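You operate a simulated robot arm through the tools that you are given. There is no shell and no other tool. Be economical: measure what you need, move in short steps, check, and stop when the job is done.

The job below is to be done with a simulated robot arm. You get a single attempt, and the scene is never put back.

Task
Push the cart to the stand, brake it, load the beige cover and strap it taut.
Fine: press the strap clip on its stud, knob to the green band; brake on at the end.

Only the result counts: the job must be done as asked and must still hold three seconds after the hand-in. Knocking over, shifting, dropping, spilling or breaking anything else fails it. A push-on lid holds only when it is set on centred and level and pressed home; a screw cap is set on level and turned clockwise until tight.

Robot
A 7-joint arm with a two-finger parallel gripper, fixed in place. Base frame: the origin is at the foot of the arm, x ahead of it, y to its left, z up. Readings come in m, rad, newtons and seconds.
With the tool pointing down near the work surface it reaches from about 0.44 to 0.92 m from the base axis. Its first joint turns from -2.496 to 2.496 rad. Payload 3 kg.
Tool frame: the origin (TCP) lies between the finger pads and is the grasp point; the fingertips stand 0.03 m ahead of it; z points along the fingers, y is the line along which they close. Largest opening 0.094 m; finger width 0.028, thickness 0.01; the body of the gripper, 0.05 by 0.096 m, starts 0.055 m behind the TCP.
Orientation is told as [roll, pitch, yaw] about the base's x, y, z axes, in that order, counted from this pose: with the fingers straight down and closing along the base's y, the tool's x points along the base's -x, its y along +y and its z along -z.

Tools
- The arm moves only by the tool nudge_tool. Its argument "plan" is a list of rows, each a list of 7 numbers: the gripper command, from -1 (shut) to 1 (fully open), values between in proportion, then the shift along the base's x, y, z in m, then the turn, a rotation vector about the base's x, y, z in rad. In form: [[fingers, x, y, z, wx, wy, wz], ...]. A call has 1 to 8 rows; each row shifts and turns the commanded pose from where the row before left it. Each row takes 0.2 s and may step no farther than 0.05 m and 0.15 rad from the row before; otherwise, or with a gripper value out of range, the whole call is refused. Where a pose cannot be reached the arm comes as near as it can. A force on the tool above 80 N (or 10 N above the force at the start of the call, whichever is more), or a blocked arm, ends the call early, and 0.2 s more pass. Each finger travels about 0.072 m/s and halts on what it meets, pressing with about 21 N; the grip force reading is that of the motor and also rises with nothing between the fingers. The clock runs only during rows and for 0.2 s after the last one: add rows that do not move to give the fingers time. The reply holds the time, the measured pose of the TCP, the force on the tool along the base axes, the opening and the grip force, in the units named above and with some noise, with the torque about the TCP (base axes, N m) and any sound that the robot's microphone picked up, and new pictures: "show" is both (left out), scene, wrist or none.
- Cameras (640 x 400 px; columns grow to the right, rows downward): "scene" is fixed at [0.4107, 0.6653, 1.442]; the picture's right is [-0.61, -0.79, 0.00], its down [-0.77, 0.59, -0.26] and it looks along [0.20, -0.16, -0.97] (base axes); focal length 214 px, centre (320, 200). "wrist" rides on the gripper at [0.076, 0.014, -0.103] in the tool frame; the picture's right is [-0.18, 0.98, 0.00], its down [-0.75, -0.14, -0.64] and it looks along [-0.63, -0.12, 0.77] (tool axes); focal length 243 px, centre (320, 200). There is no depth. A picture from a camera that has moved, and an enlarged one, comes with that camera's place and axes in the base frame and with its lens. The place of the scene camera against the robot may be out by one fixed shift of up to 0.025 m in any direction.
- enlarge(camera, box): a new picture of the part [left, top, right, bottom] of that camera's present view, enlarged. No time passes.
- hand_in(): hands the job in; it is judged then, once.

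Work in short steps. Places have to be worked out from the pictures, the camera data and where the tool is seen: move nearer, look again, correct. Check each grasp and each placing, and mend what went wrong. You have 120 turns and 200 pictures in all, those below and enlarged ones among them. Open the gripper and draw the arm clear of the work before you hand the job in, unless the task says otherwise; then end with one line.

The tools are called after "Request:" as a command line: name --pt "numbers of a row" for each row, then --argument value for the rest, lists and objects as JSON in quotes. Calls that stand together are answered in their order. nudge_tool: Moves the arm, as the interface text tells. Its arguments: {"type":"object","properties":{"plan":{"type":"array","items":{"type":"array","items":{"type":"number"}}},"show":{"type":"string","enum":["both","scene","wrist","none"]}},"required":["plan"]} The other tools are called the same way: enlarge (camera, box) takes an enlarged picture of a part of a camera's view; hand_in () hands the job in.

At the start:

```text
t: 0.0
tcp_pos: [0.5644, 0.3222, 1.187]
tool_rot: [0.0, 0.0, 0.001]
wrist_force: [0.6, 0.8, 0.0]
wrist_torque: [0.01, 0.01, 0.06]
finger_gap: 0.0941
grasp_force: 0.1
```

scene: 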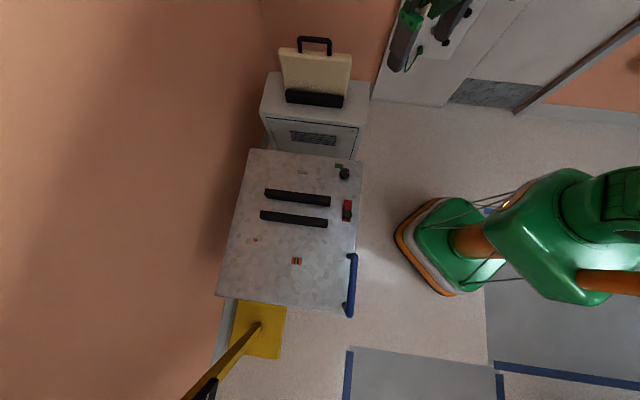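
wrist: 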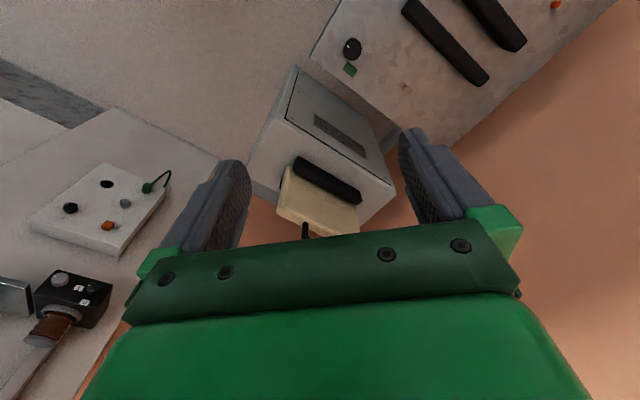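

I'll look at the cart and the stand more closely before moving.

Request:
enlarge --camera "scene" --box '[210, 20, 390, 150]'

Request:
enlarge --camera "scene" --box '[210, 140, 390, 330]'

Request:
enlarge --camera "scene" --box '[320, 0, 480, 120]'

Request:
enlarge --camera "wrist" --box '[0, 140, 240, 340]'

```text
3.08 times, centred on (300, 85) of scene
camera zoom: at [0.4107, 0.6653, 1.442], right [-0.61, -0.79, 0.0], down [-0.77, 0.59, -0.26], along [0.2, -0.16, -0.97], focal length 660 px, centre (382, 554)
```

zoom: 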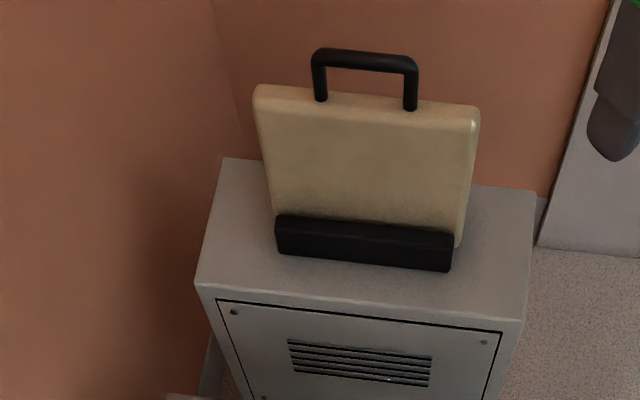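

```text
2.11 times, centred on (300, 235) of scene
camera zoom: at [0.4107, 0.6653, 1.442], right [-0.61, -0.79, 0.0], down [-0.77, 0.59, -0.26], along [0.2, -0.16, -0.97], focal length 452 px, centre (362, 126)
```

zoom: 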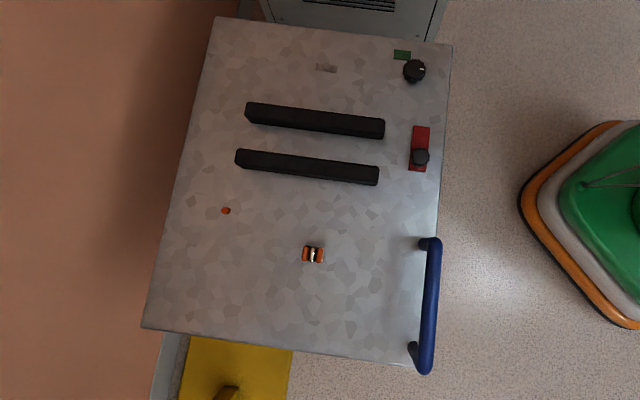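

```text
3.33 times, centred on (400, 60) of scene
camera zoom: at [0.4107, 0.6653, 1.442], right [-0.61, -0.79, 0.0], down [-0.77, 0.59, -0.26], along [0.2, -0.16, -0.97], focal length 715 px, centre (53, 667)
```

zoom: 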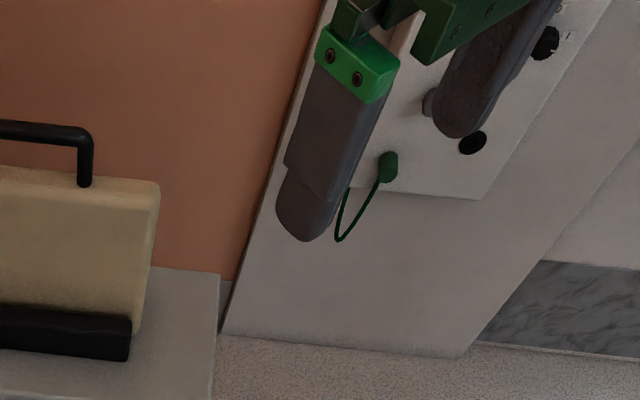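

```text
2.00 times, centred on (120, 240) of wrist
camera zoom: at [0.4874, 0.3368, 1.289], right [0.18, 0.98, 0.0], down [0.75, -0.14, 0.64], along [0.63, -0.12, -0.77], focal length 485 px, centre (720, 120)
```

zoom: 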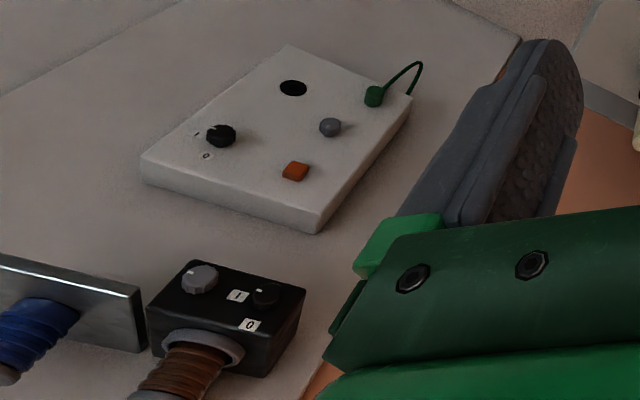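

Knob triangulates to about (0.59, 0.39, 0.64); the cart lies at roughly -45° yaw and the push direction is about (0.72,-0.69). I turn the wrist to match the cart and look from above it.

Request:
nudge_tool --pt "1 -0.03 0.03 0 0 0 -0.13" --pt "1 -0.03 0.03 0 0 0 -0.13" --pt "1 -0.03 0.03 0 0 0 -0.13" --pt "1 -0.02 0.02 0 0 0 -0.13" --pt "1 0 0 0 0 0 -0.13" --pt "1 0 0 0 0 0 -0.12"

```text
t: 1.4
tcp_pos: [0.4546, 0.4325, 1.1863]
tool_rot: [-0.001, 0.0, -0.77]
wrist_force: [0.5, 0.1, 0.2]
wrist_torque: [0.01, 0.01, 0.02]
finger_gap: 0.0938
grasp_force: 0.1
camera wrist: at [0.4092, 0.4961, 1.2884], right [0.82, 0.58, 0.0], down [0.44, -0.63, 0.64], along [0.37, -0.52, -0.77], focal length 243 px, centre (320, 200)
```

scene: 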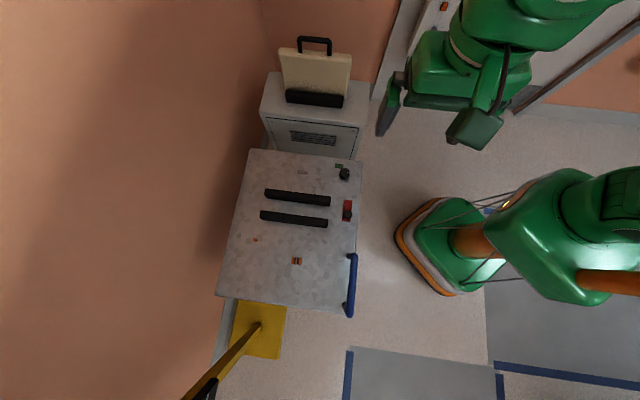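
wrist: 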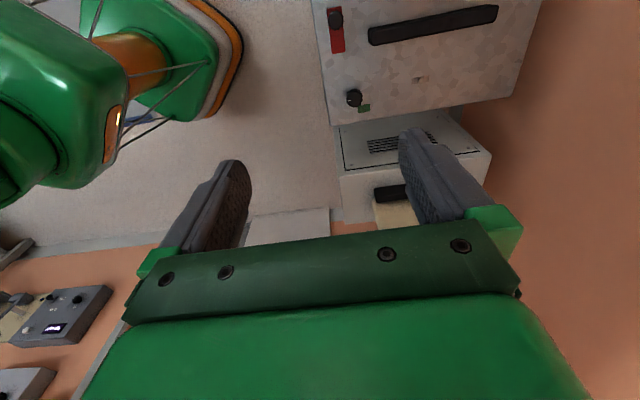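

I want a sharper look at the gap, the cabinet, and the fittings in the wrist view.

Request:
enlarge --camera "wrist" --box '[310, 70, 530, 220]'

Request:
enlarge --camera "scene" --box '[240, 80, 380, 180]'

Request:
enlarge --camera "scene" --box '[325, 155, 365, 225]'

Request:
enlarge --camera "scene" --box '[240, 225, 320, 275]'

```text
2.67 times, centred on (420, 145) of wrist
camera zoom: at [0.4092, 0.4961, 1.2884], right [0.82, 0.58, 0.0], down [0.44, -0.63, 0.64], along [0.37, -0.52, -0.77], focal length 647 px, centre (53, 347)
```

zoom: 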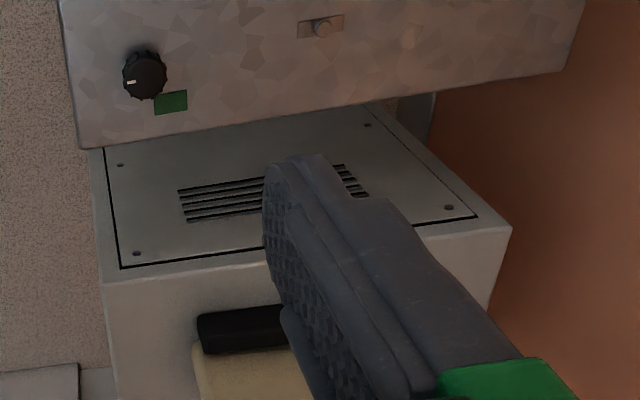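

```text
4.00 times, centred on (310, 130) of scene
camera zoom: at [0.4107, 0.6653, 1.442], right [-0.61, -0.79, 0.0], down [-0.77, 0.59, -0.26], along [0.2, -0.16, -0.97], focal length 858 px, centre (360, 480)
```

zoom: 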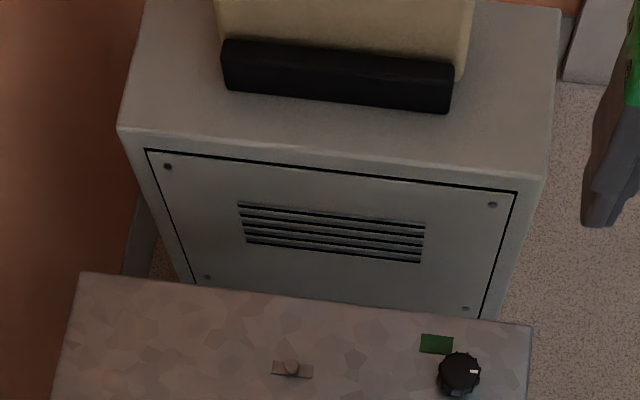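

```text
5.71 times, centred on (345, 190) of scene
camera zoom: at [0.4107, 0.6653, 1.442], right [-0.61, -0.79, 0.0], down [-0.77, 0.59, -0.26], along [0.2, -0.16, -0.97], focal length 1226 px, centre (177, 257)
```

zoom: 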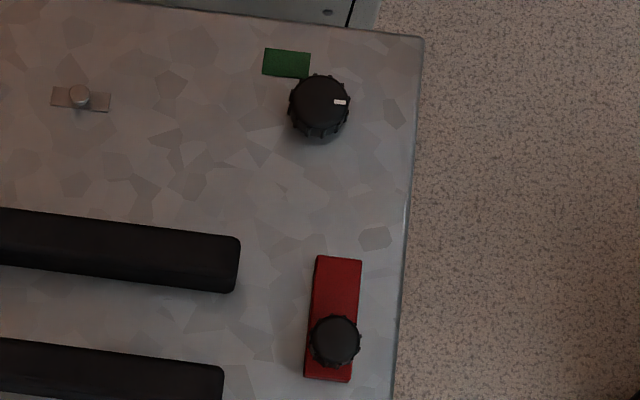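

```text
8.00 times, centred on (280, 250) of scene
camera zoom: at [0.4107, 0.6653, 1.442], right [-0.61, -0.79, 0.0], down [-0.77, 0.59, -0.26], along [0.2, -0.16, -0.97], focal length 1716 px, centre (640, -200)
```

zoom: 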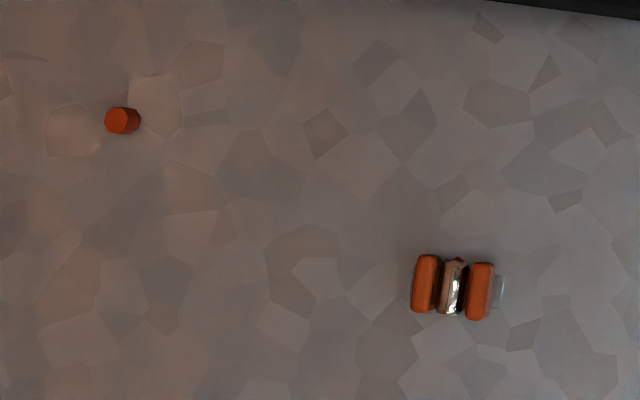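

Cart top is about z = 0.61, cabinet top the same; the cart front is about 0.18 m from the cabinet front, parallel to it, with push direction about (0.70,-0.71). Now I go back toward the blue handle for a closer look.

Request:
nudge_tool --pt "1 -0.027 0.03 -0.025 0 0 0" --pt "1 -0.027 0.03 -0.025 0 0 0" --pt "1 -0.027 0.03 -0.025 0 0 0" --pt "1 -0.027 0.03 -0.025 0 0 0" --pt "1 -0.027 0.03 -0.025 0 0 0" --pt "1 -0.027 0.03 -0.025 0 0 -0.015" --pt "1 -0.027 0.03 -0.025 0 0 0" --pt "1 0 0 0 0 0 0"

```text
t: 3.2
tcp_pos: [0.2636, 0.6409, 1.0109]
tool_rot: [0.001, 0.0, -0.786]
wrist_force: [0.6, 0.2, 0.4]
wrist_torque: [-0.02, 0.05, 0.01]
finger_gap: 0.0939
grasp_force: 0.0
camera wrist: at [0.2194, 0.7062, 1.1139], right [0.83, 0.56, 0.0], down [0.43, -0.63, 0.64], along [0.36, -0.53, -0.77], focal length 243 px, centre (320, 200)
```

scene: 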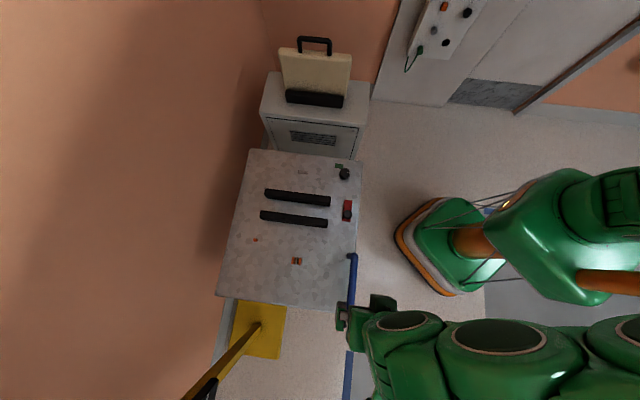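
wrist: 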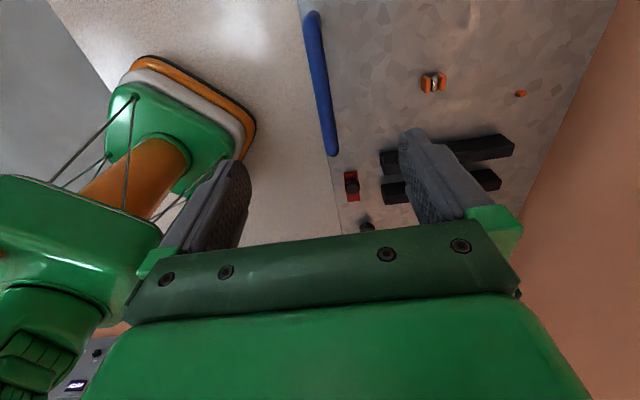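

Handle triangulation needs sharper pixels, so I zoom in both views.

Request:
enlarge --camera "wrist" --box '[280, 0, 400, 240]'

Request:
enlarge --camera "scene" --box '[310, 235, 400, 325]'

Request:
enlarge --camera "wrist" --box '[400, 50, 540, 130]'

```text
1.67 times, centred on (340, 120) of wrist
camera zoom: at [0.2194, 0.7062, 1.1139], right [0.83, 0.56, 0.0], down [0.43, -0.63, 0.64], along [0.36, -0.53, -0.77], focal length 404 px, centre (287, 333)
```

zoom: 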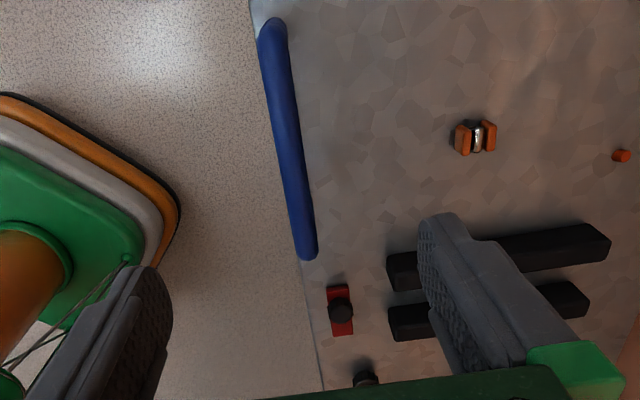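

```text
4.44 times, centred on (355, 280) of scene
camera zoom: at [0.4107, 0.6653, 1.442], right [-0.61, -0.79, 0.0], down [-0.77, 0.59, -0.26], along [0.2, -0.16, -0.97], focal length 953 px, centre (164, -156)
```

zoom: 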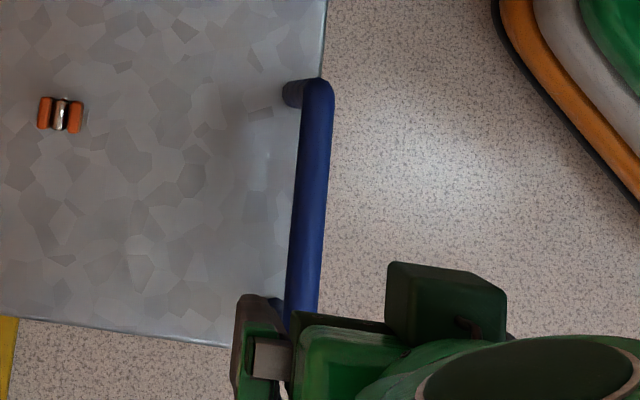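

```text
4.57 times, centred on (470, 90) of wrist
camera zoom: at [0.2194, 0.7062, 1.1139], right [0.83, 0.56, 0.0], down [0.43, -0.63, 0.64], along [0.36, -0.53, -0.77], focal length 1109 px, centre (-366, 703)
```

zoom: 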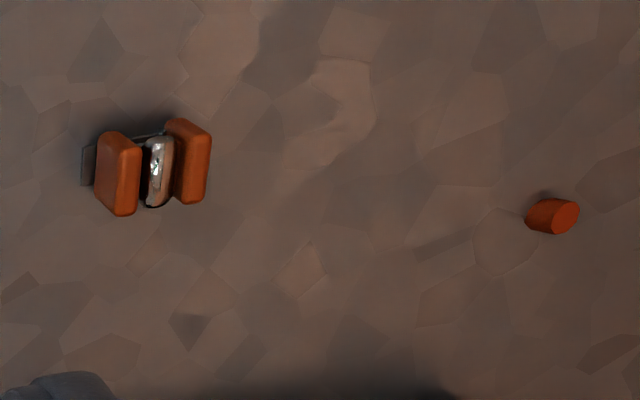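

Using two wrist poses, the cart top looks nearer z ≈ 0.655 and the handle bar about z ≈ 0.76, centred about (0.28, 0.62). I descend partway and check.

Request:
nudge_tool --pt "1 0.004 -0.004 -0.04 0 0 0" --pt "1 0.004 -0.004 -0.04 0 0 0" --pt "1 0.004 -0.004 -0.04 0 0 0" --pt "1 0 0 -0.04 0 0 0" --pt "1 0 0 0 0 0 0"

```text
t: 4.4
tcp_pos: [0.2744, 0.6291, 0.8511]
tool_rot: [-0.001, 0.001, -0.785]
wrist_force: [0.6, -0.4, -0.4]
wrist_torque: [0.04, 0.04, 0.04]
finger_gap: 0.0941
grasp_force: 0.1
camera wrist: at [0.2306, 0.6941, 0.9531], right [0.83, 0.56, 0.0], down [0.43, -0.63, 0.64], along [0.36, -0.53, -0.77], focal length 243 px, centre (320, 200)
```

scene: 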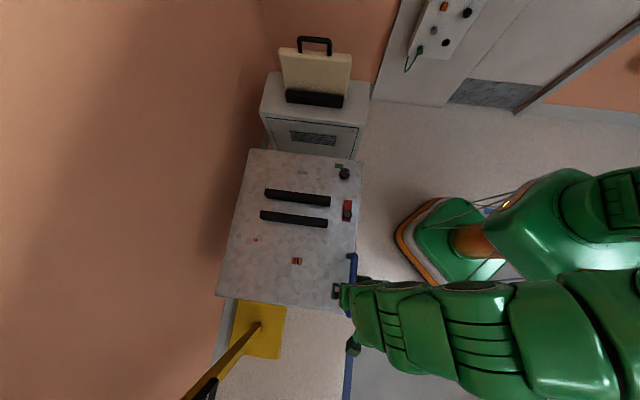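
wrist: 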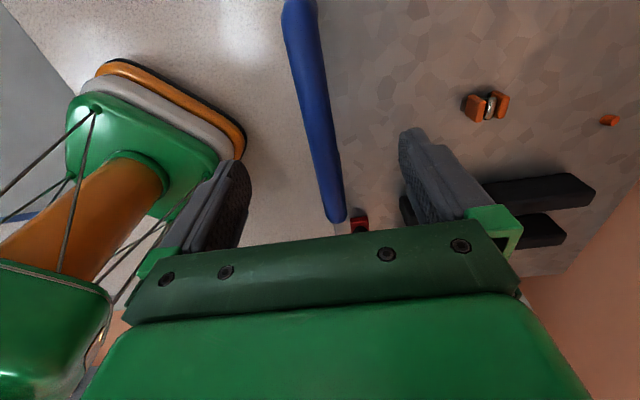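

Bar centre is around z ≈ 0.775 and already lies between the fingers laterally. Descend to it and close.

Request:
nudge_tool --pt "1 0 0 -0.04 0 0 -0.01" --pt "1 0 0 -0.038 0 0 0" --pt "1 0 0 0 0 0 0" --pt "-1 0 0 0 0 0 0" --pt "-1 0 0 0 0 0 0" --pt "-1 0 0 0 0 0 0" --pt "-1 0 0 0 0 0 0"

```text
t: 6.0
tcp_pos: [0.2749, 0.6296, 0.7768]
tool_rot: [-0.001, 0.0, -0.794]
wrist_force: [-6.6, -8.6, 4.2]
wrist_torque: [0.02, 0.0, 0.77]
finger_gap: 0.0265
grasp_force: 45.1
camera wrist: at [0.2316, 0.6949, 0.8783], right [0.83, 0.56, 0.0], down [0.43, -0.64, 0.64], along [0.36, -0.53, -0.77], focal length 243 px, centre (320, 200)
```

scene: 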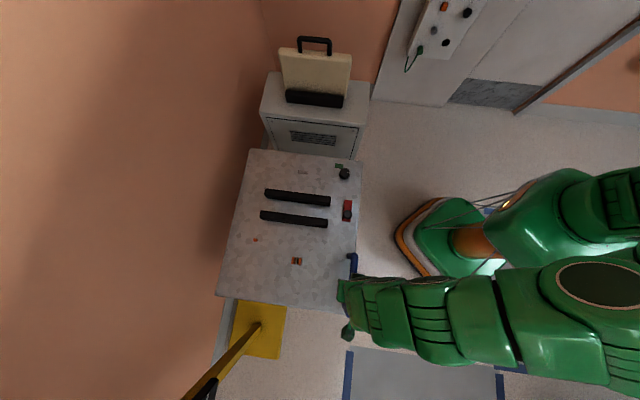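
wrist: 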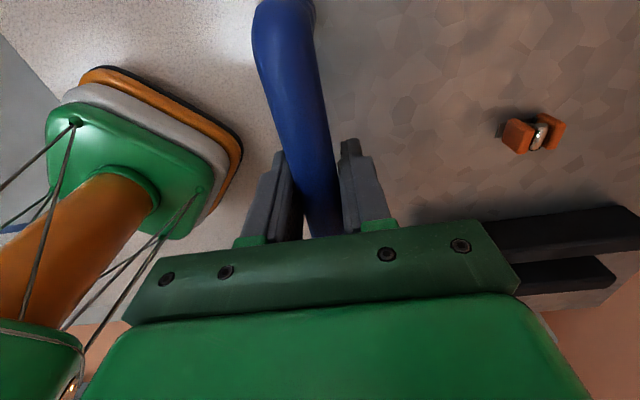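

Handle gripped (26 mm bar). I push slowly along (0.70,-0.71) and watch the force.

Request:
nudge_tool --pt "-1 0.0098 -0.0102 0 0 0 0" --pt "-1 0.0098 -0.0102 0 0 0 0" --pt "-1 0.0098 -0.0102 0 0 0 0" --pt "-1 0.0098 -0.0102 0 0 0 0" --pt "-1 0.0098 -0.0102 0 0 0 0" --show "scene"

```text
t: 7.2
tcp_pos: [0.3264, 0.5783, 0.7729]
tool_rot: [-0.002, 0.0, -0.797]
wrist_force: [-24.3, 19.9, -1.7]
wrist_torque: [0.0, 0.04, 0.8]
finger_gap: 0.0259
grasp_force: 45.1
```

scene: 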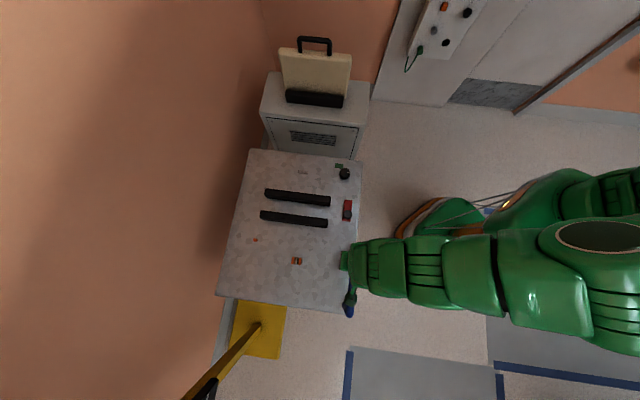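

The cart stayed put while the fingers slid along the bar, so it may be braked already. I release, rise and look at the brake.

Request:
nudge_tool --pt "1 0 0 0 0 0 0" --pt "1 0 0 0 0 0 0" --pt "1 0 0 0 0 0 0" --pt "1 0 0 0.05 0 0 0" --pt "1 0 0 0.05 0 0 0" --pt "1 0 0 0.05 0 0 0" --pt "1 0.02 -0.02 0.0 0 0 0"

Request:
enlarge --camera "wrist" --box '[320, 80, 440, 180]'

```text
t: 8.8
tcp_pos: [0.3434, 0.5596, 0.9223]
tool_rot: [-0.001, 0.0, -0.796]
wrist_force: [1.0, 0.0, -0.5]
wrist_torque: [-0.01, 0.02, -0.01]
finger_gap: 0.0939
grasp_force: 0.1
camera wrist: at [0.3, 0.6247, 1.0252], right [0.83, 0.56, 0.0], down [0.43, -0.64, 0.64], along [0.36, -0.53, -0.77], focal length 243 px, centre (320, 200)
```

scene: 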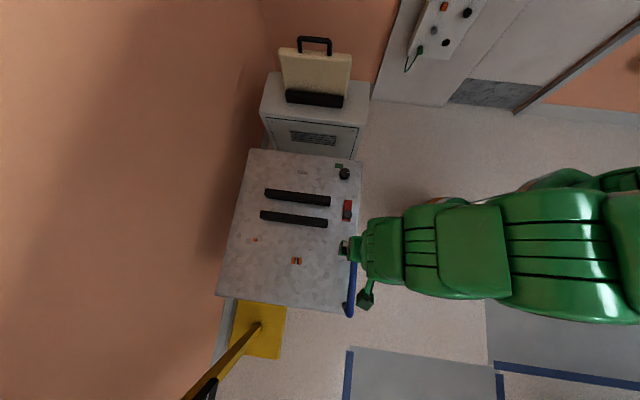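
wrist: 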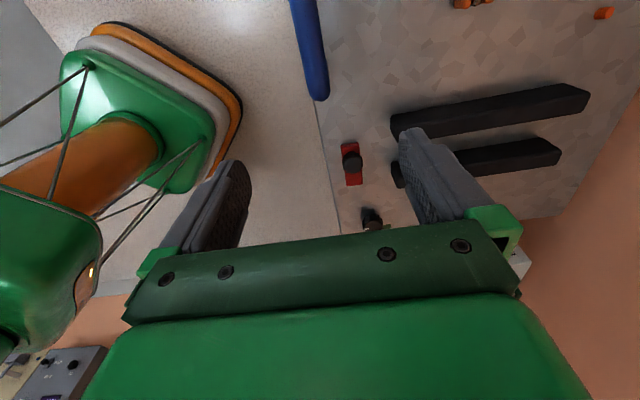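

```text
4.00 times, centred on (380, 130) of wrist
camera zoom: at [0.3, 0.6247, 1.0252], right [0.83, 0.56, 0.0], down [0.43, -0.64, 0.64], along [0.36, -0.53, -0.77], focal length 970 px, centre (80, 480)
```

zoom: 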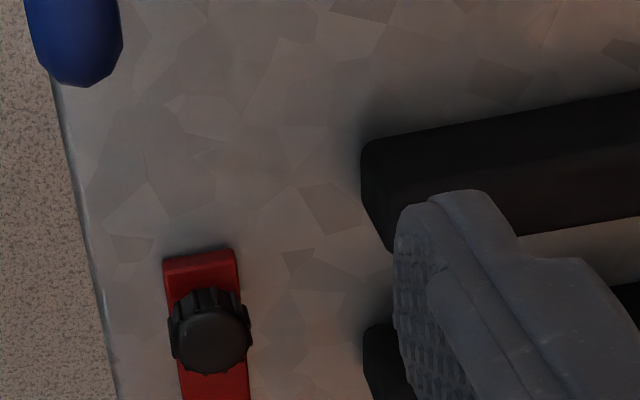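

Nothing shifted. The brake is a fluted knob on a red plate at about (0.457, 0.485, 0.685). I move above it for a close view.

Request:
nudge_tool --pt "1 0.035 -0.025 -0.03 0 0 0" --pt "1 0.035 -0.025 -0.03 0 0 0" --pt "1 0.035 -0.025 -0.03 0 0 0" --pt "1 0.005 0 -0.02 0 0 0" --pt "1 0 0 0 0 0 0" --show "wrist"

Request:
enlarge --camera "wrist" --box '[260, 40, 440, 180]'

```text
refused: row 1 steps farther than a row can; nothing moved
```

```text
2.86 times, centred on (350, 110) of wrist
camera zoom: at [0.3, 0.6247, 1.0252], right [0.83, 0.56, 0.0], down [0.43, -0.64, 0.64], along [0.36, -0.53, -0.77], focal length 693 px, centre (234, 457)
```

zoom: 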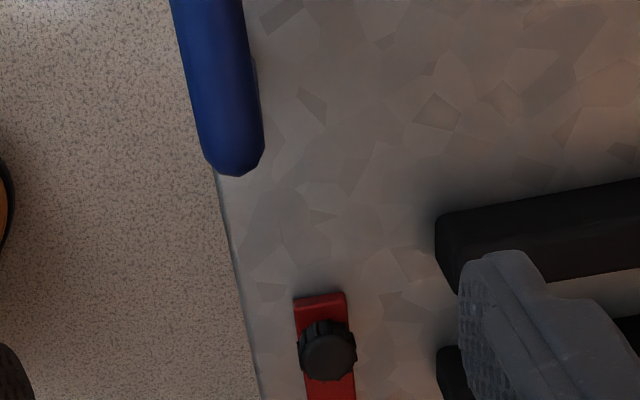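

The row was too long; I repeat it with shorter rows.

Request:
nudge_tool --pt "1 0.028 -0.02 -0.03 0 0 0" --pt "1 0.028 -0.02 -0.03 0 0 0" --pt "1 0.028 -0.02 -0.03 0 0 0" --pt "1 0.024 -0.012 -0.03 0 0 0" --pt "1 0 0 0 0 0 0" --show "wrist"

Request:
enlarge --camera "wrist" --box '[250, 40, 430, 180]'

```text
t: 10.0
tcp_pos: [0.4531, 0.4883, 0.8048]
tool_rot: [0.0, 0.001, -0.796]
wrist_force: [0.0, -0.1, -0.2]
wrist_torque: [0.03, 0.04, -0.01]
finger_gap: 0.0939
grasp_force: 0.1
camera wrist: at [0.4093, 0.5523, 0.9072], right [0.83, 0.56, 0.0], down [0.43, -0.64, 0.64], along [0.36, -0.53, -0.77], focal length 243 px, centre (320, 200)
```

wrist: 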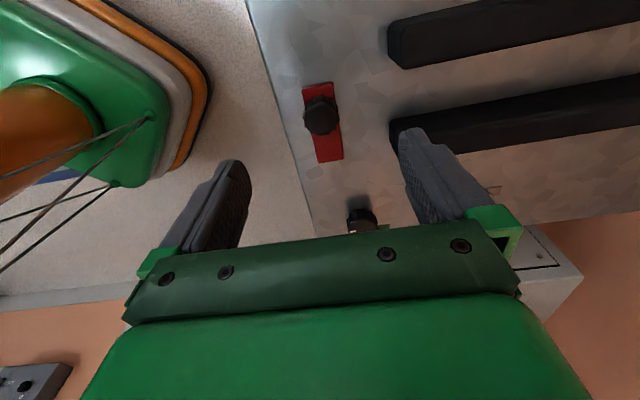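

```text
2.86 times, centred on (340, 110) of wrist
camera zoom: at [0.4093, 0.5523, 0.9072], right [0.83, 0.56, 0.0], down [0.43, -0.64, 0.64], along [0.36, -0.53, -0.77], focal length 693 px, centre (263, 457)
```

zoom: 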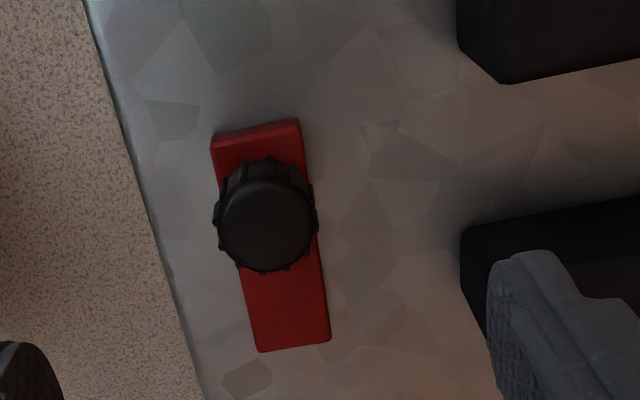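

The brake is a slider: knob sits at the rear of its red plate at (0.459, 0.482). I narrow the fingers and descend over it.

Request:
nudge_tool --pt "0.25 0.006 -0.006 0 0 0 0" --pt "0.25 0 0 -0.03 0 0 0" --pt "0.25 0 0 -0.03 0 0 0" --pt "0.25 0 0 0 0 0 0" --show "wrist"

```text
t: 11.0
tcp_pos: [0.4577, 0.4818, 0.7422]
tool_rot: [0.0, 0.0, -0.797]
wrist_force: [-0.3, 0.3, -0.3]
wrist_torque: [0.01, 0.0, 0.0]
finger_gap: 0.0586
grasp_force: 0.1
camera wrist: at [0.4148, 0.5466, 0.8455], right [0.83, 0.56, 0.0], down [0.43, -0.64, 0.64], along [0.36, -0.53, -0.77], focal length 243 px, centre (320, 200)
```

wrist: 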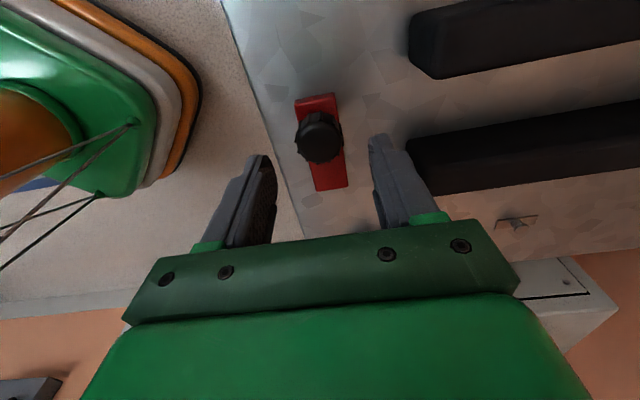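

Centred on the knob. I descend in small steps and close.

Request:
nudge_tool --pt "0.25 0 0 -0.025 0 0 0" --pt "0.25 0 0 -0.015 0 0 0" --pt "0.25 0 0 0 0 0 0" --pt "-1 0 0 0 0 0 0" --pt "-1 0 0 0 0 0 0" --pt "-1 0 0 0 0 0 0" --show "wrist"

```text
t: 12.4
tcp_pos: [0.4588, 0.4821, 0.7025]
tool_rot: [-0.001, 0.0, -0.796]
wrist_force: [-10.4, -9.9, 4.7]
wrist_torque: [0.05, 0.11, 0.23]
finger_gap: 0.0315
grasp_force: 44.3
camera wrist: at [0.4149, 0.5469, 0.8056], right [0.83, 0.56, 0.0], down [0.43, -0.64, 0.64], along [0.36, -0.53, -0.77], focal length 243 px, centre (320, 200)
```

wrist: 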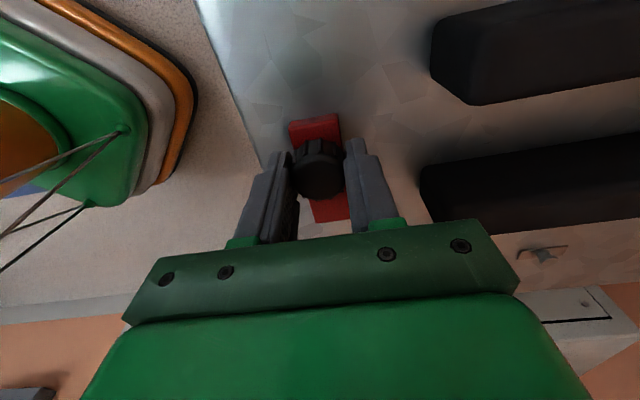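

Knob held (31 mm). I slide it forward along the plate.

Request:
nudge_tool --pt "-1 0.0056 -0.0057 0 0 0 0" --pt "-1 0.0056 -0.0057 0 0 0 0" --pt "-1 0.0056 -0.0057 0 0 0 0" --pt "-1 0.0056 -0.0057 0 0 0 0"

```text
t: 13.0
tcp_pos: [0.4631, 0.4763, 0.7052]
tool_rot: [-0.003, 0.004, -0.791]
wrist_force: [-29.8, -17.1, 43.0]
wrist_torque: [0.75, 0.29, 0.08]
finger_gap: 0.0313
grasp_force: 44.7
stopped in row 2: the force on the tool passed its limit at 94 N (the readings are from after the stop); the commanded pose is now the measured one
camera wrist: at [0.4205, 0.5409, 0.8089], right [0.83, 0.56, 0.0], down [0.43, -0.64, 0.64], along [0.36, -0.53, -0.77], focal length 243 px, centre (320, 200)
```

scene: 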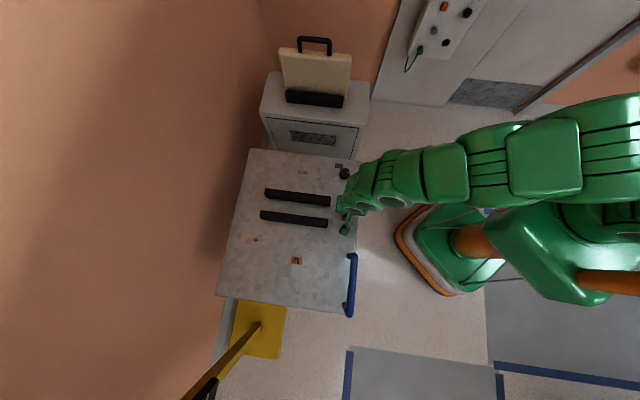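
wrist: 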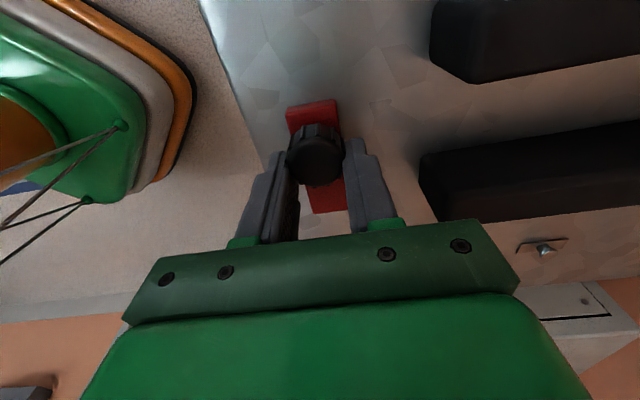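

A hard stop forward (94 N). It may be a turn or slide the other way; I relax the grip, regrip, and test a small twist with readings.

Request:
nudge_tool --pt "0.2 0 0 0 0 0 0" --pt "0.2 -0.004 0.005 -0.003 0 0 0" --pt "0.2 0 0 0 0 0 0" --show "wrist"

Request:
enlarge --camera "wrist" --box '[250, 80, 390, 240]'

```text
t: 13.8
tcp_pos: [0.4613, 0.4802, 0.7016]
tool_rot: [0.0, 0.004, -0.792]
wrist_force: [-0.1, 0.2, 0.2]
wrist_torque: [0.02, -0.01, -0.02]
finger_gap: 0.0565
grasp_force: 0.0
camera wrist: at [0.4172, 0.5457, 0.8047], right [0.83, 0.56, 0.0], down [0.43, -0.64, 0.64], along [0.36, -0.53, -0.77], focal length 243 px, centre (320, 200)
```

wrist: 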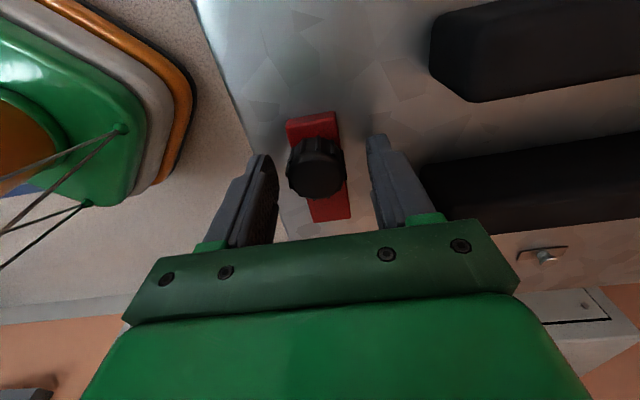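

```text
2.50 times, centred on (320, 160) of wrist
camera zoom: at [0.4172, 0.5457, 0.8047], right [0.83, 0.56, 0.0], down [0.43, -0.64, 0.64], along [0.36, -0.53, -0.77], focal length 606 px, centre (320, 300)
```

zoom: 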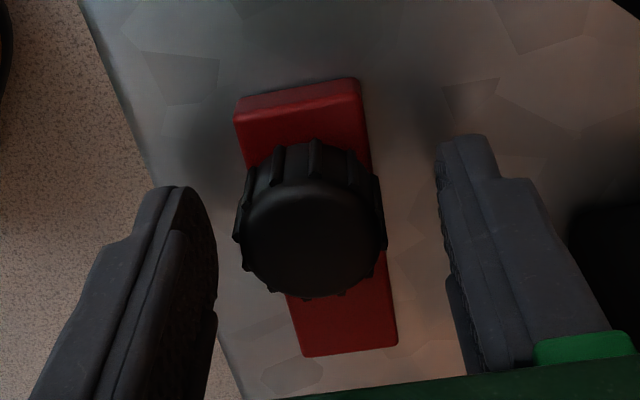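

The knob appears centred on the red plate, so it may be a turning part. I grip and test a clockwise twist.

Request:
nudge_tool --pt "-1 0 0 0 0 0 0" --pt "-1 0 0 0 0 0 0" --pt "-1 0 0 0 0 0 0" --pt "-1 0 0 0 0 0 -0.1" --pt "-1 0 0 0 0 0 -0.1" --show "wrist"

Request:
enlarge --camera "wrist" --box '[250, 80, 390, 240]'

```text
t: 15.0
tcp_pos: [0.4599, 0.4813, 0.7011]
tool_rot: [-0.002, 0.002, -0.992]
wrist_force: [-26.8, -22.8, 0.1]
wrist_torque: [0.52, -0.5, 1.64]
finger_gap: 0.0358
grasp_force: 44.6
camera wrist: at [0.4307, 0.5521, 0.8039], right [0.92, 0.38, 0.0], down [0.3, -0.71, 0.64], along [0.24, -0.59, -0.77], focal length 243 px, centre (320, 200)
```

wrist: 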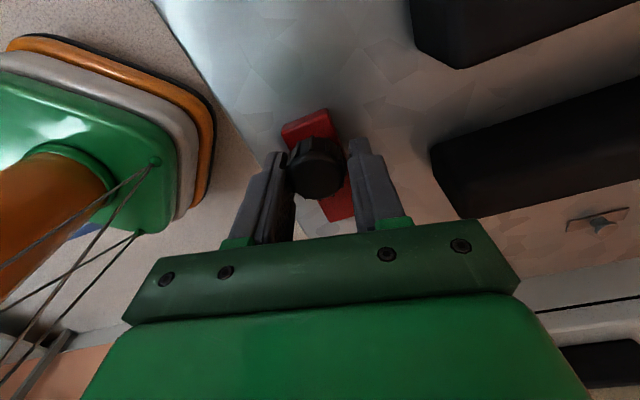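

```text
2.50 times, centred on (320, 160) of wrist
camera zoom: at [0.4307, 0.5521, 0.8039], right [0.92, 0.38, 0.0], down [0.3, -0.71, 0.64], along [0.24, -0.59, -0.77], focal length 606 px, centre (320, 300)
```

zoom: 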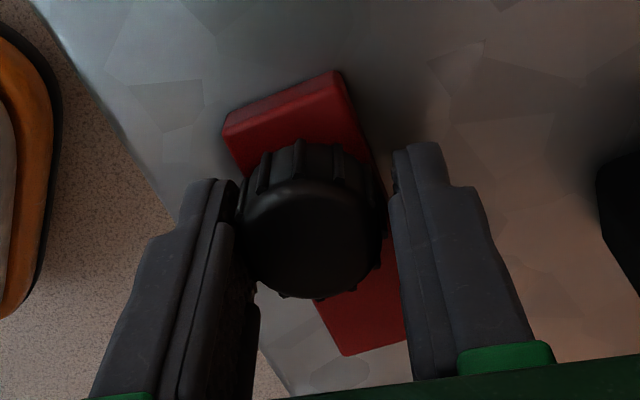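

When twisted by 0.2 rad the gap grew as if the pads were clamping the flat plate itself, so I was too low. I untwist, rise 15 mm and grip only the knob.

Request:
nudge_tool --pt "0.2 0 0 0 0 0 0" --pt "0.2 0 0 0.013 0 0 0.1" --pt "0.2 0 0 0 0 0 0.1" --pt "0.2 0 0 0 0 0 0" --pt "-1 0 0 0 0 0 0" --pt "-1 0 0 0 0 0 0" --pt "-1 0 0 0 0 0 0" --show "wrist"

Request:
enlarge --camera "wrist" --box '[250, 80, 390, 240]'

```text
t: 16.6
tcp_pos: [0.4608, 0.4796, 0.7143]
tool_rot: [-0.003, 0.004, -0.793]
wrist_force: [-15.9, -15.7, 7.9]
wrist_torque: [-0.13, 0.12, 0.15]
finger_gap: 0.0311
grasp_force: 44.5
camera wrist: at [0.4173, 0.5444, 0.8168], right [0.83, 0.56, 0.0], down [0.43, -0.64, 0.64], along [0.36, -0.53, -0.77], focal length 243 px, centre (320, 200)
```

wrist: 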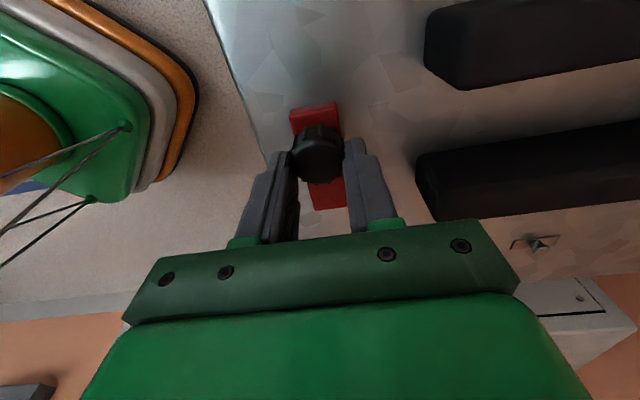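

```text
2.50 times, centred on (320, 160) of wrist
camera zoom: at [0.4173, 0.5444, 0.8168], right [0.83, 0.56, 0.0], down [0.43, -0.64, 0.64], along [0.36, -0.53, -0.77], focal length 606 px, centre (320, 300)
```

zoom: 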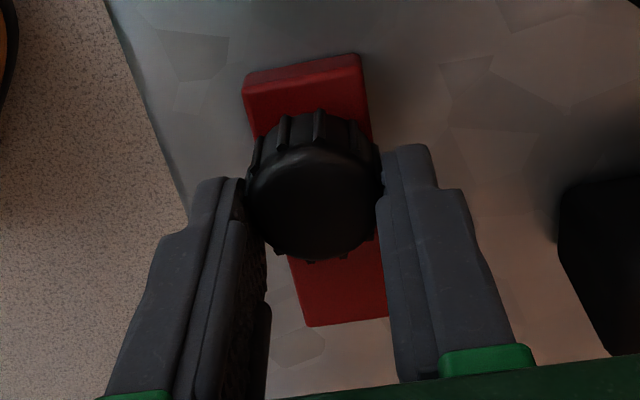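

Now holding the knob only. I ease the side load and slide forward in small steps.

Request:
nudge_tool --pt "-1 -0.0015 -0.0015 0 0 0 0" --pt "-1 0.0042 -0.0043 0 0 0 0" --pt "-1 0.0042 -0.0043 0 0 0 0" --pt "-1 0.0042 -0.0043 0 0 0 0" --pt "-1 0.0042 -0.0043 0 0 0 0" --show "wrist"

Request:
enlarge --camera "wrist" --box '[250, 80, 390, 240]'

```text
t: 17.8
tcp_pos: [0.4769, 0.4616, 0.7146]
tool_rot: [-0.001, 0.003, -0.792]
wrist_force: [0.7, 1.1, 0.1]
wrist_torque: [-0.01, 0.02, -0.01]
finger_gap: 0.0
grasp_force: 33.4
camera wrist: at [0.4329, 0.5263, 0.8176], right [0.83, 0.56, 0.0], down [0.43, -0.64, 0.64], along [0.36, -0.53, -0.77], focal length 243 px, centre (320, 200)
```

wrist: 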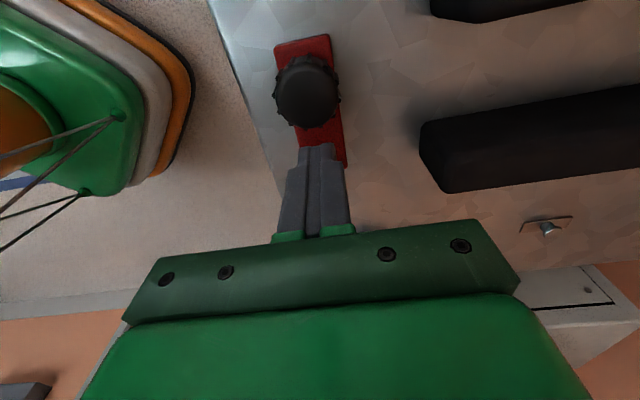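

```text
2.50 times, centred on (320, 160) of wrist
camera zoom: at [0.4329, 0.5263, 0.8176], right [0.83, 0.56, 0.0], down [0.43, -0.64, 0.64], along [0.36, -0.53, -0.77], focal length 606 px, centre (320, 300)
```

zoom: 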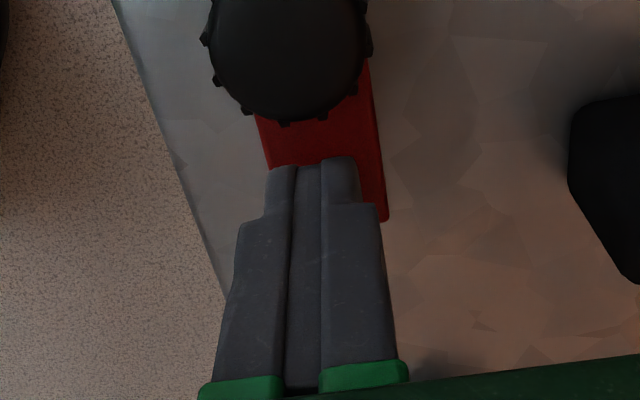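

The pads slipped ahead of the knob. I check whether knob or cart moved, using the scene camera.

Request:
nudge_tool --pt "-1 0 0 0.05 0 0 0" --pt "-1 0.0 0.0 0.05 0 0 0" --pt "0.2 0.03 -0.03 0.02 0 0 0" --pt "0.2 0.03 -0.03 0.02 0 0 0"

Request:
enlarge --camera "scene" --box '[325, 155, 365, 225]'

```text
t: 18.8
tcp_pos: [0.5367, 0.4044, 0.8554]
tool_rot: [0.001, 0.003, -0.792]
wrist_force: [1.1, 1.1, 0.4]
wrist_torque: [-0.01, -0.01, -0.03]
finger_gap: 0.0564
grasp_force: 0.0
camera wrist: at [0.4928, 0.4692, 0.9591], right [0.83, 0.56, 0.0], down [0.43, -0.64, 0.64], along [0.36, -0.53, -0.77], focal length 243 px, centre (320, 200)
```

scene: 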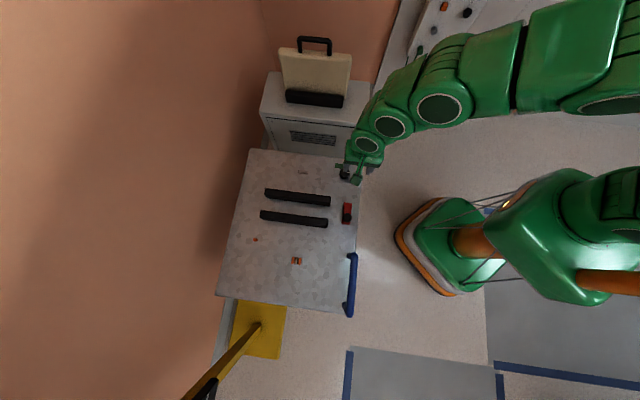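
wrist: 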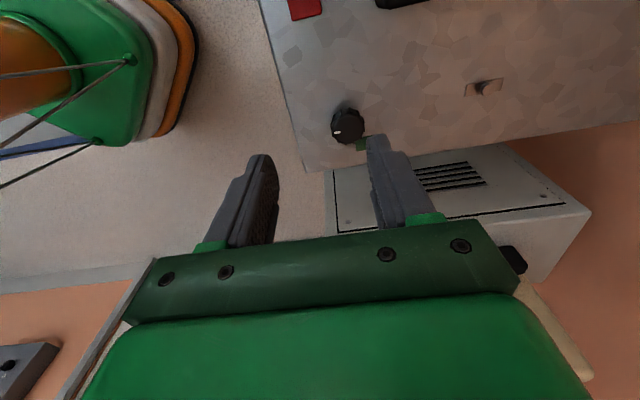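

```text
5.71 times, centred on (345, 190) of scene
camera zoom: at [0.4107, 0.6653, 1.442], right [-0.61, -0.79, 0.0], down [-0.77, 0.59, -0.26], along [0.2, -0.16, -0.97], focal length 1226 px, centre (177, 257)
```

zoom: 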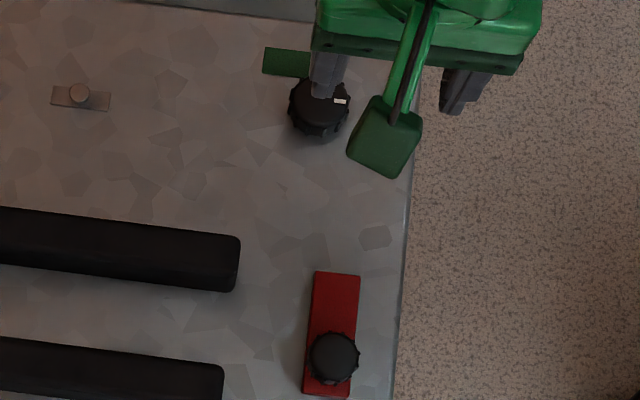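

The red block moved about 1 cm rearward with its knob: it is the slider itself, and it started at its forward stop. I go back with shut fingers in front of the knob and push it rearward.

Request:
nudge_tool --pt "-1 -0.03 0.03 -0.02 0 0 0" --pt "-1 -0.03 0.028 -0.02 0 0 0" --pt "-1 0 0 -0.05 0 0 0" --pt "-1 0 0 -0.046 0 0 0" --pt "-1 0 0 0 0 0 0" --show "wrist"

```text
t: 20.0
tcp_pos: [0.4797, 0.4595, 0.7194]
tool_rot: [-0.001, 0.003, -0.792]
wrist_force: [-0.3, -0.9, -0.4]
wrist_torque: [-0.02, 0.02, -0.04]
finger_gap: 0.0002
grasp_force: 21.3
camera wrist: at [0.4349, 0.5239, 0.8223], right [0.83, 0.56, 0.0], down [0.43, -0.64, 0.64], along [0.36, -0.53, -0.77], focal length 243 px, centre (320, 200)
```

wrist: 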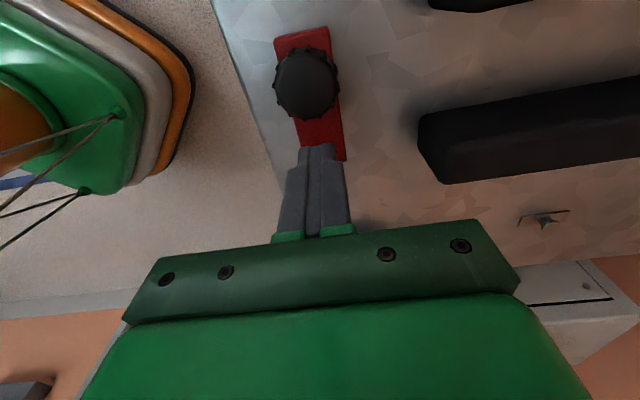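

Shut fingers are just in front of the knob; push rearward 4 cm gently.

Request:
nudge_tool --pt "-1 -0.0056 0.0057 0 0 0 0" --pt "-1 -0.0056 0.0057 0 0 0 0" --pt "-1 -0.0056 0.0057 0 0 0 0" --pt "-1 -0.0056 0.0057 0 0 0 0" --pt "-1 -0.0056 0.0057 0 0 0 0" --show "wrist"

Request:
enlarge --camera "scene" --box '[325, 155, 365, 225]'

```text
t: 21.2
tcp_pos: [0.4496, 0.4879, 0.7188]
tool_rot: [-0.001, 0.006, -0.794]
wrist_force: [0.6, -0.1, 0.2]
wrist_torque: [-0.01, 0.02, 0.02]
finger_gap: 0.0
grasp_force: 20.7
camera wrist: at [0.4053, 0.5539, 0.8219], right [0.83, 0.56, 0.0], down [0.43, -0.64, 0.64], along [0.36, -0.53, -0.77], focal length 243 px, centre (320, 200)
```

wrist: 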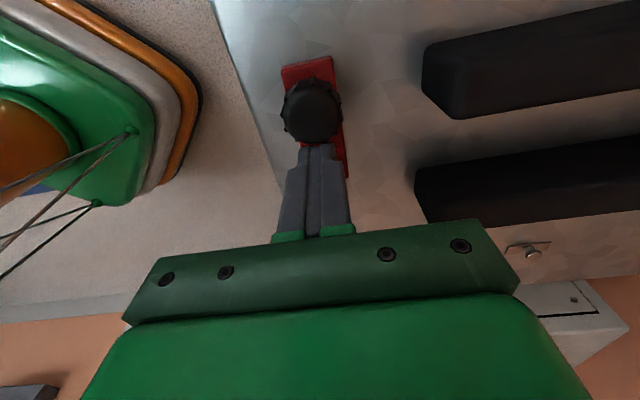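

```text
5.71 times, centred on (345, 190) of scene
camera zoom: at [0.4107, 0.6653, 1.442], right [-0.61, -0.79, 0.0], down [-0.77, 0.59, -0.26], along [0.2, -0.16, -0.97], focal length 1226 px, centre (177, 257)
```

zoom: 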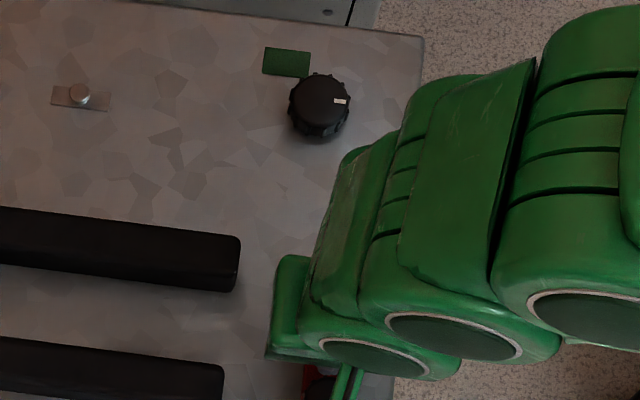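

Contact is close; continue rearward another 3 cm.

Request:
nudge_tool --pt "-1 -0.0056 0.0057 0 0 0 0" --pt "-1 -0.0056 0.0057 0 0 0 0" --pt "-1 -0.0056 0.0057 0 0 0 0" --pt "-1 -0.0056 0.0057 0 0 0 0" --show "wrist"

```text
t: 21.7
tcp_pos: [0.4475, 0.4912, 0.7181]
tool_rot: [-0.001, -0.003, -0.797]
wrist_force: [14.9, -19.2, 4.8]
wrist_torque: [-0.46, -0.23, 0.01]
finger_gap: 0.0
grasp_force: 21.1
stopped in row 2: the force on the tool passed its limit at 94 N (the readings are from after the stop); the commanded pose is now the measured one
camera wrist: at [0.4036, 0.5563, 0.8212], right [0.83, 0.56, 0.0], down [0.43, -0.64, 0.64], along [0.36, -0.54, -0.76], focal length 243 px, centre (320, 200)
```

wrist: 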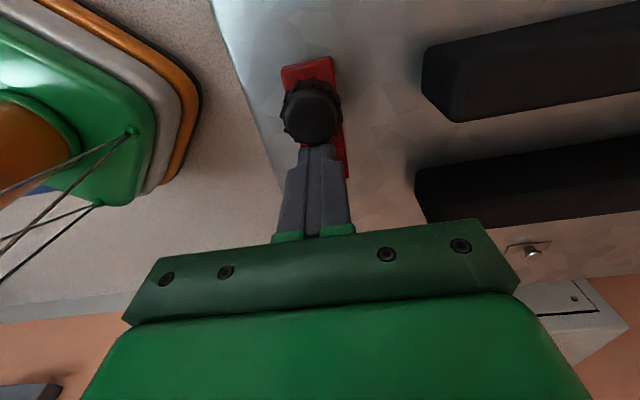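

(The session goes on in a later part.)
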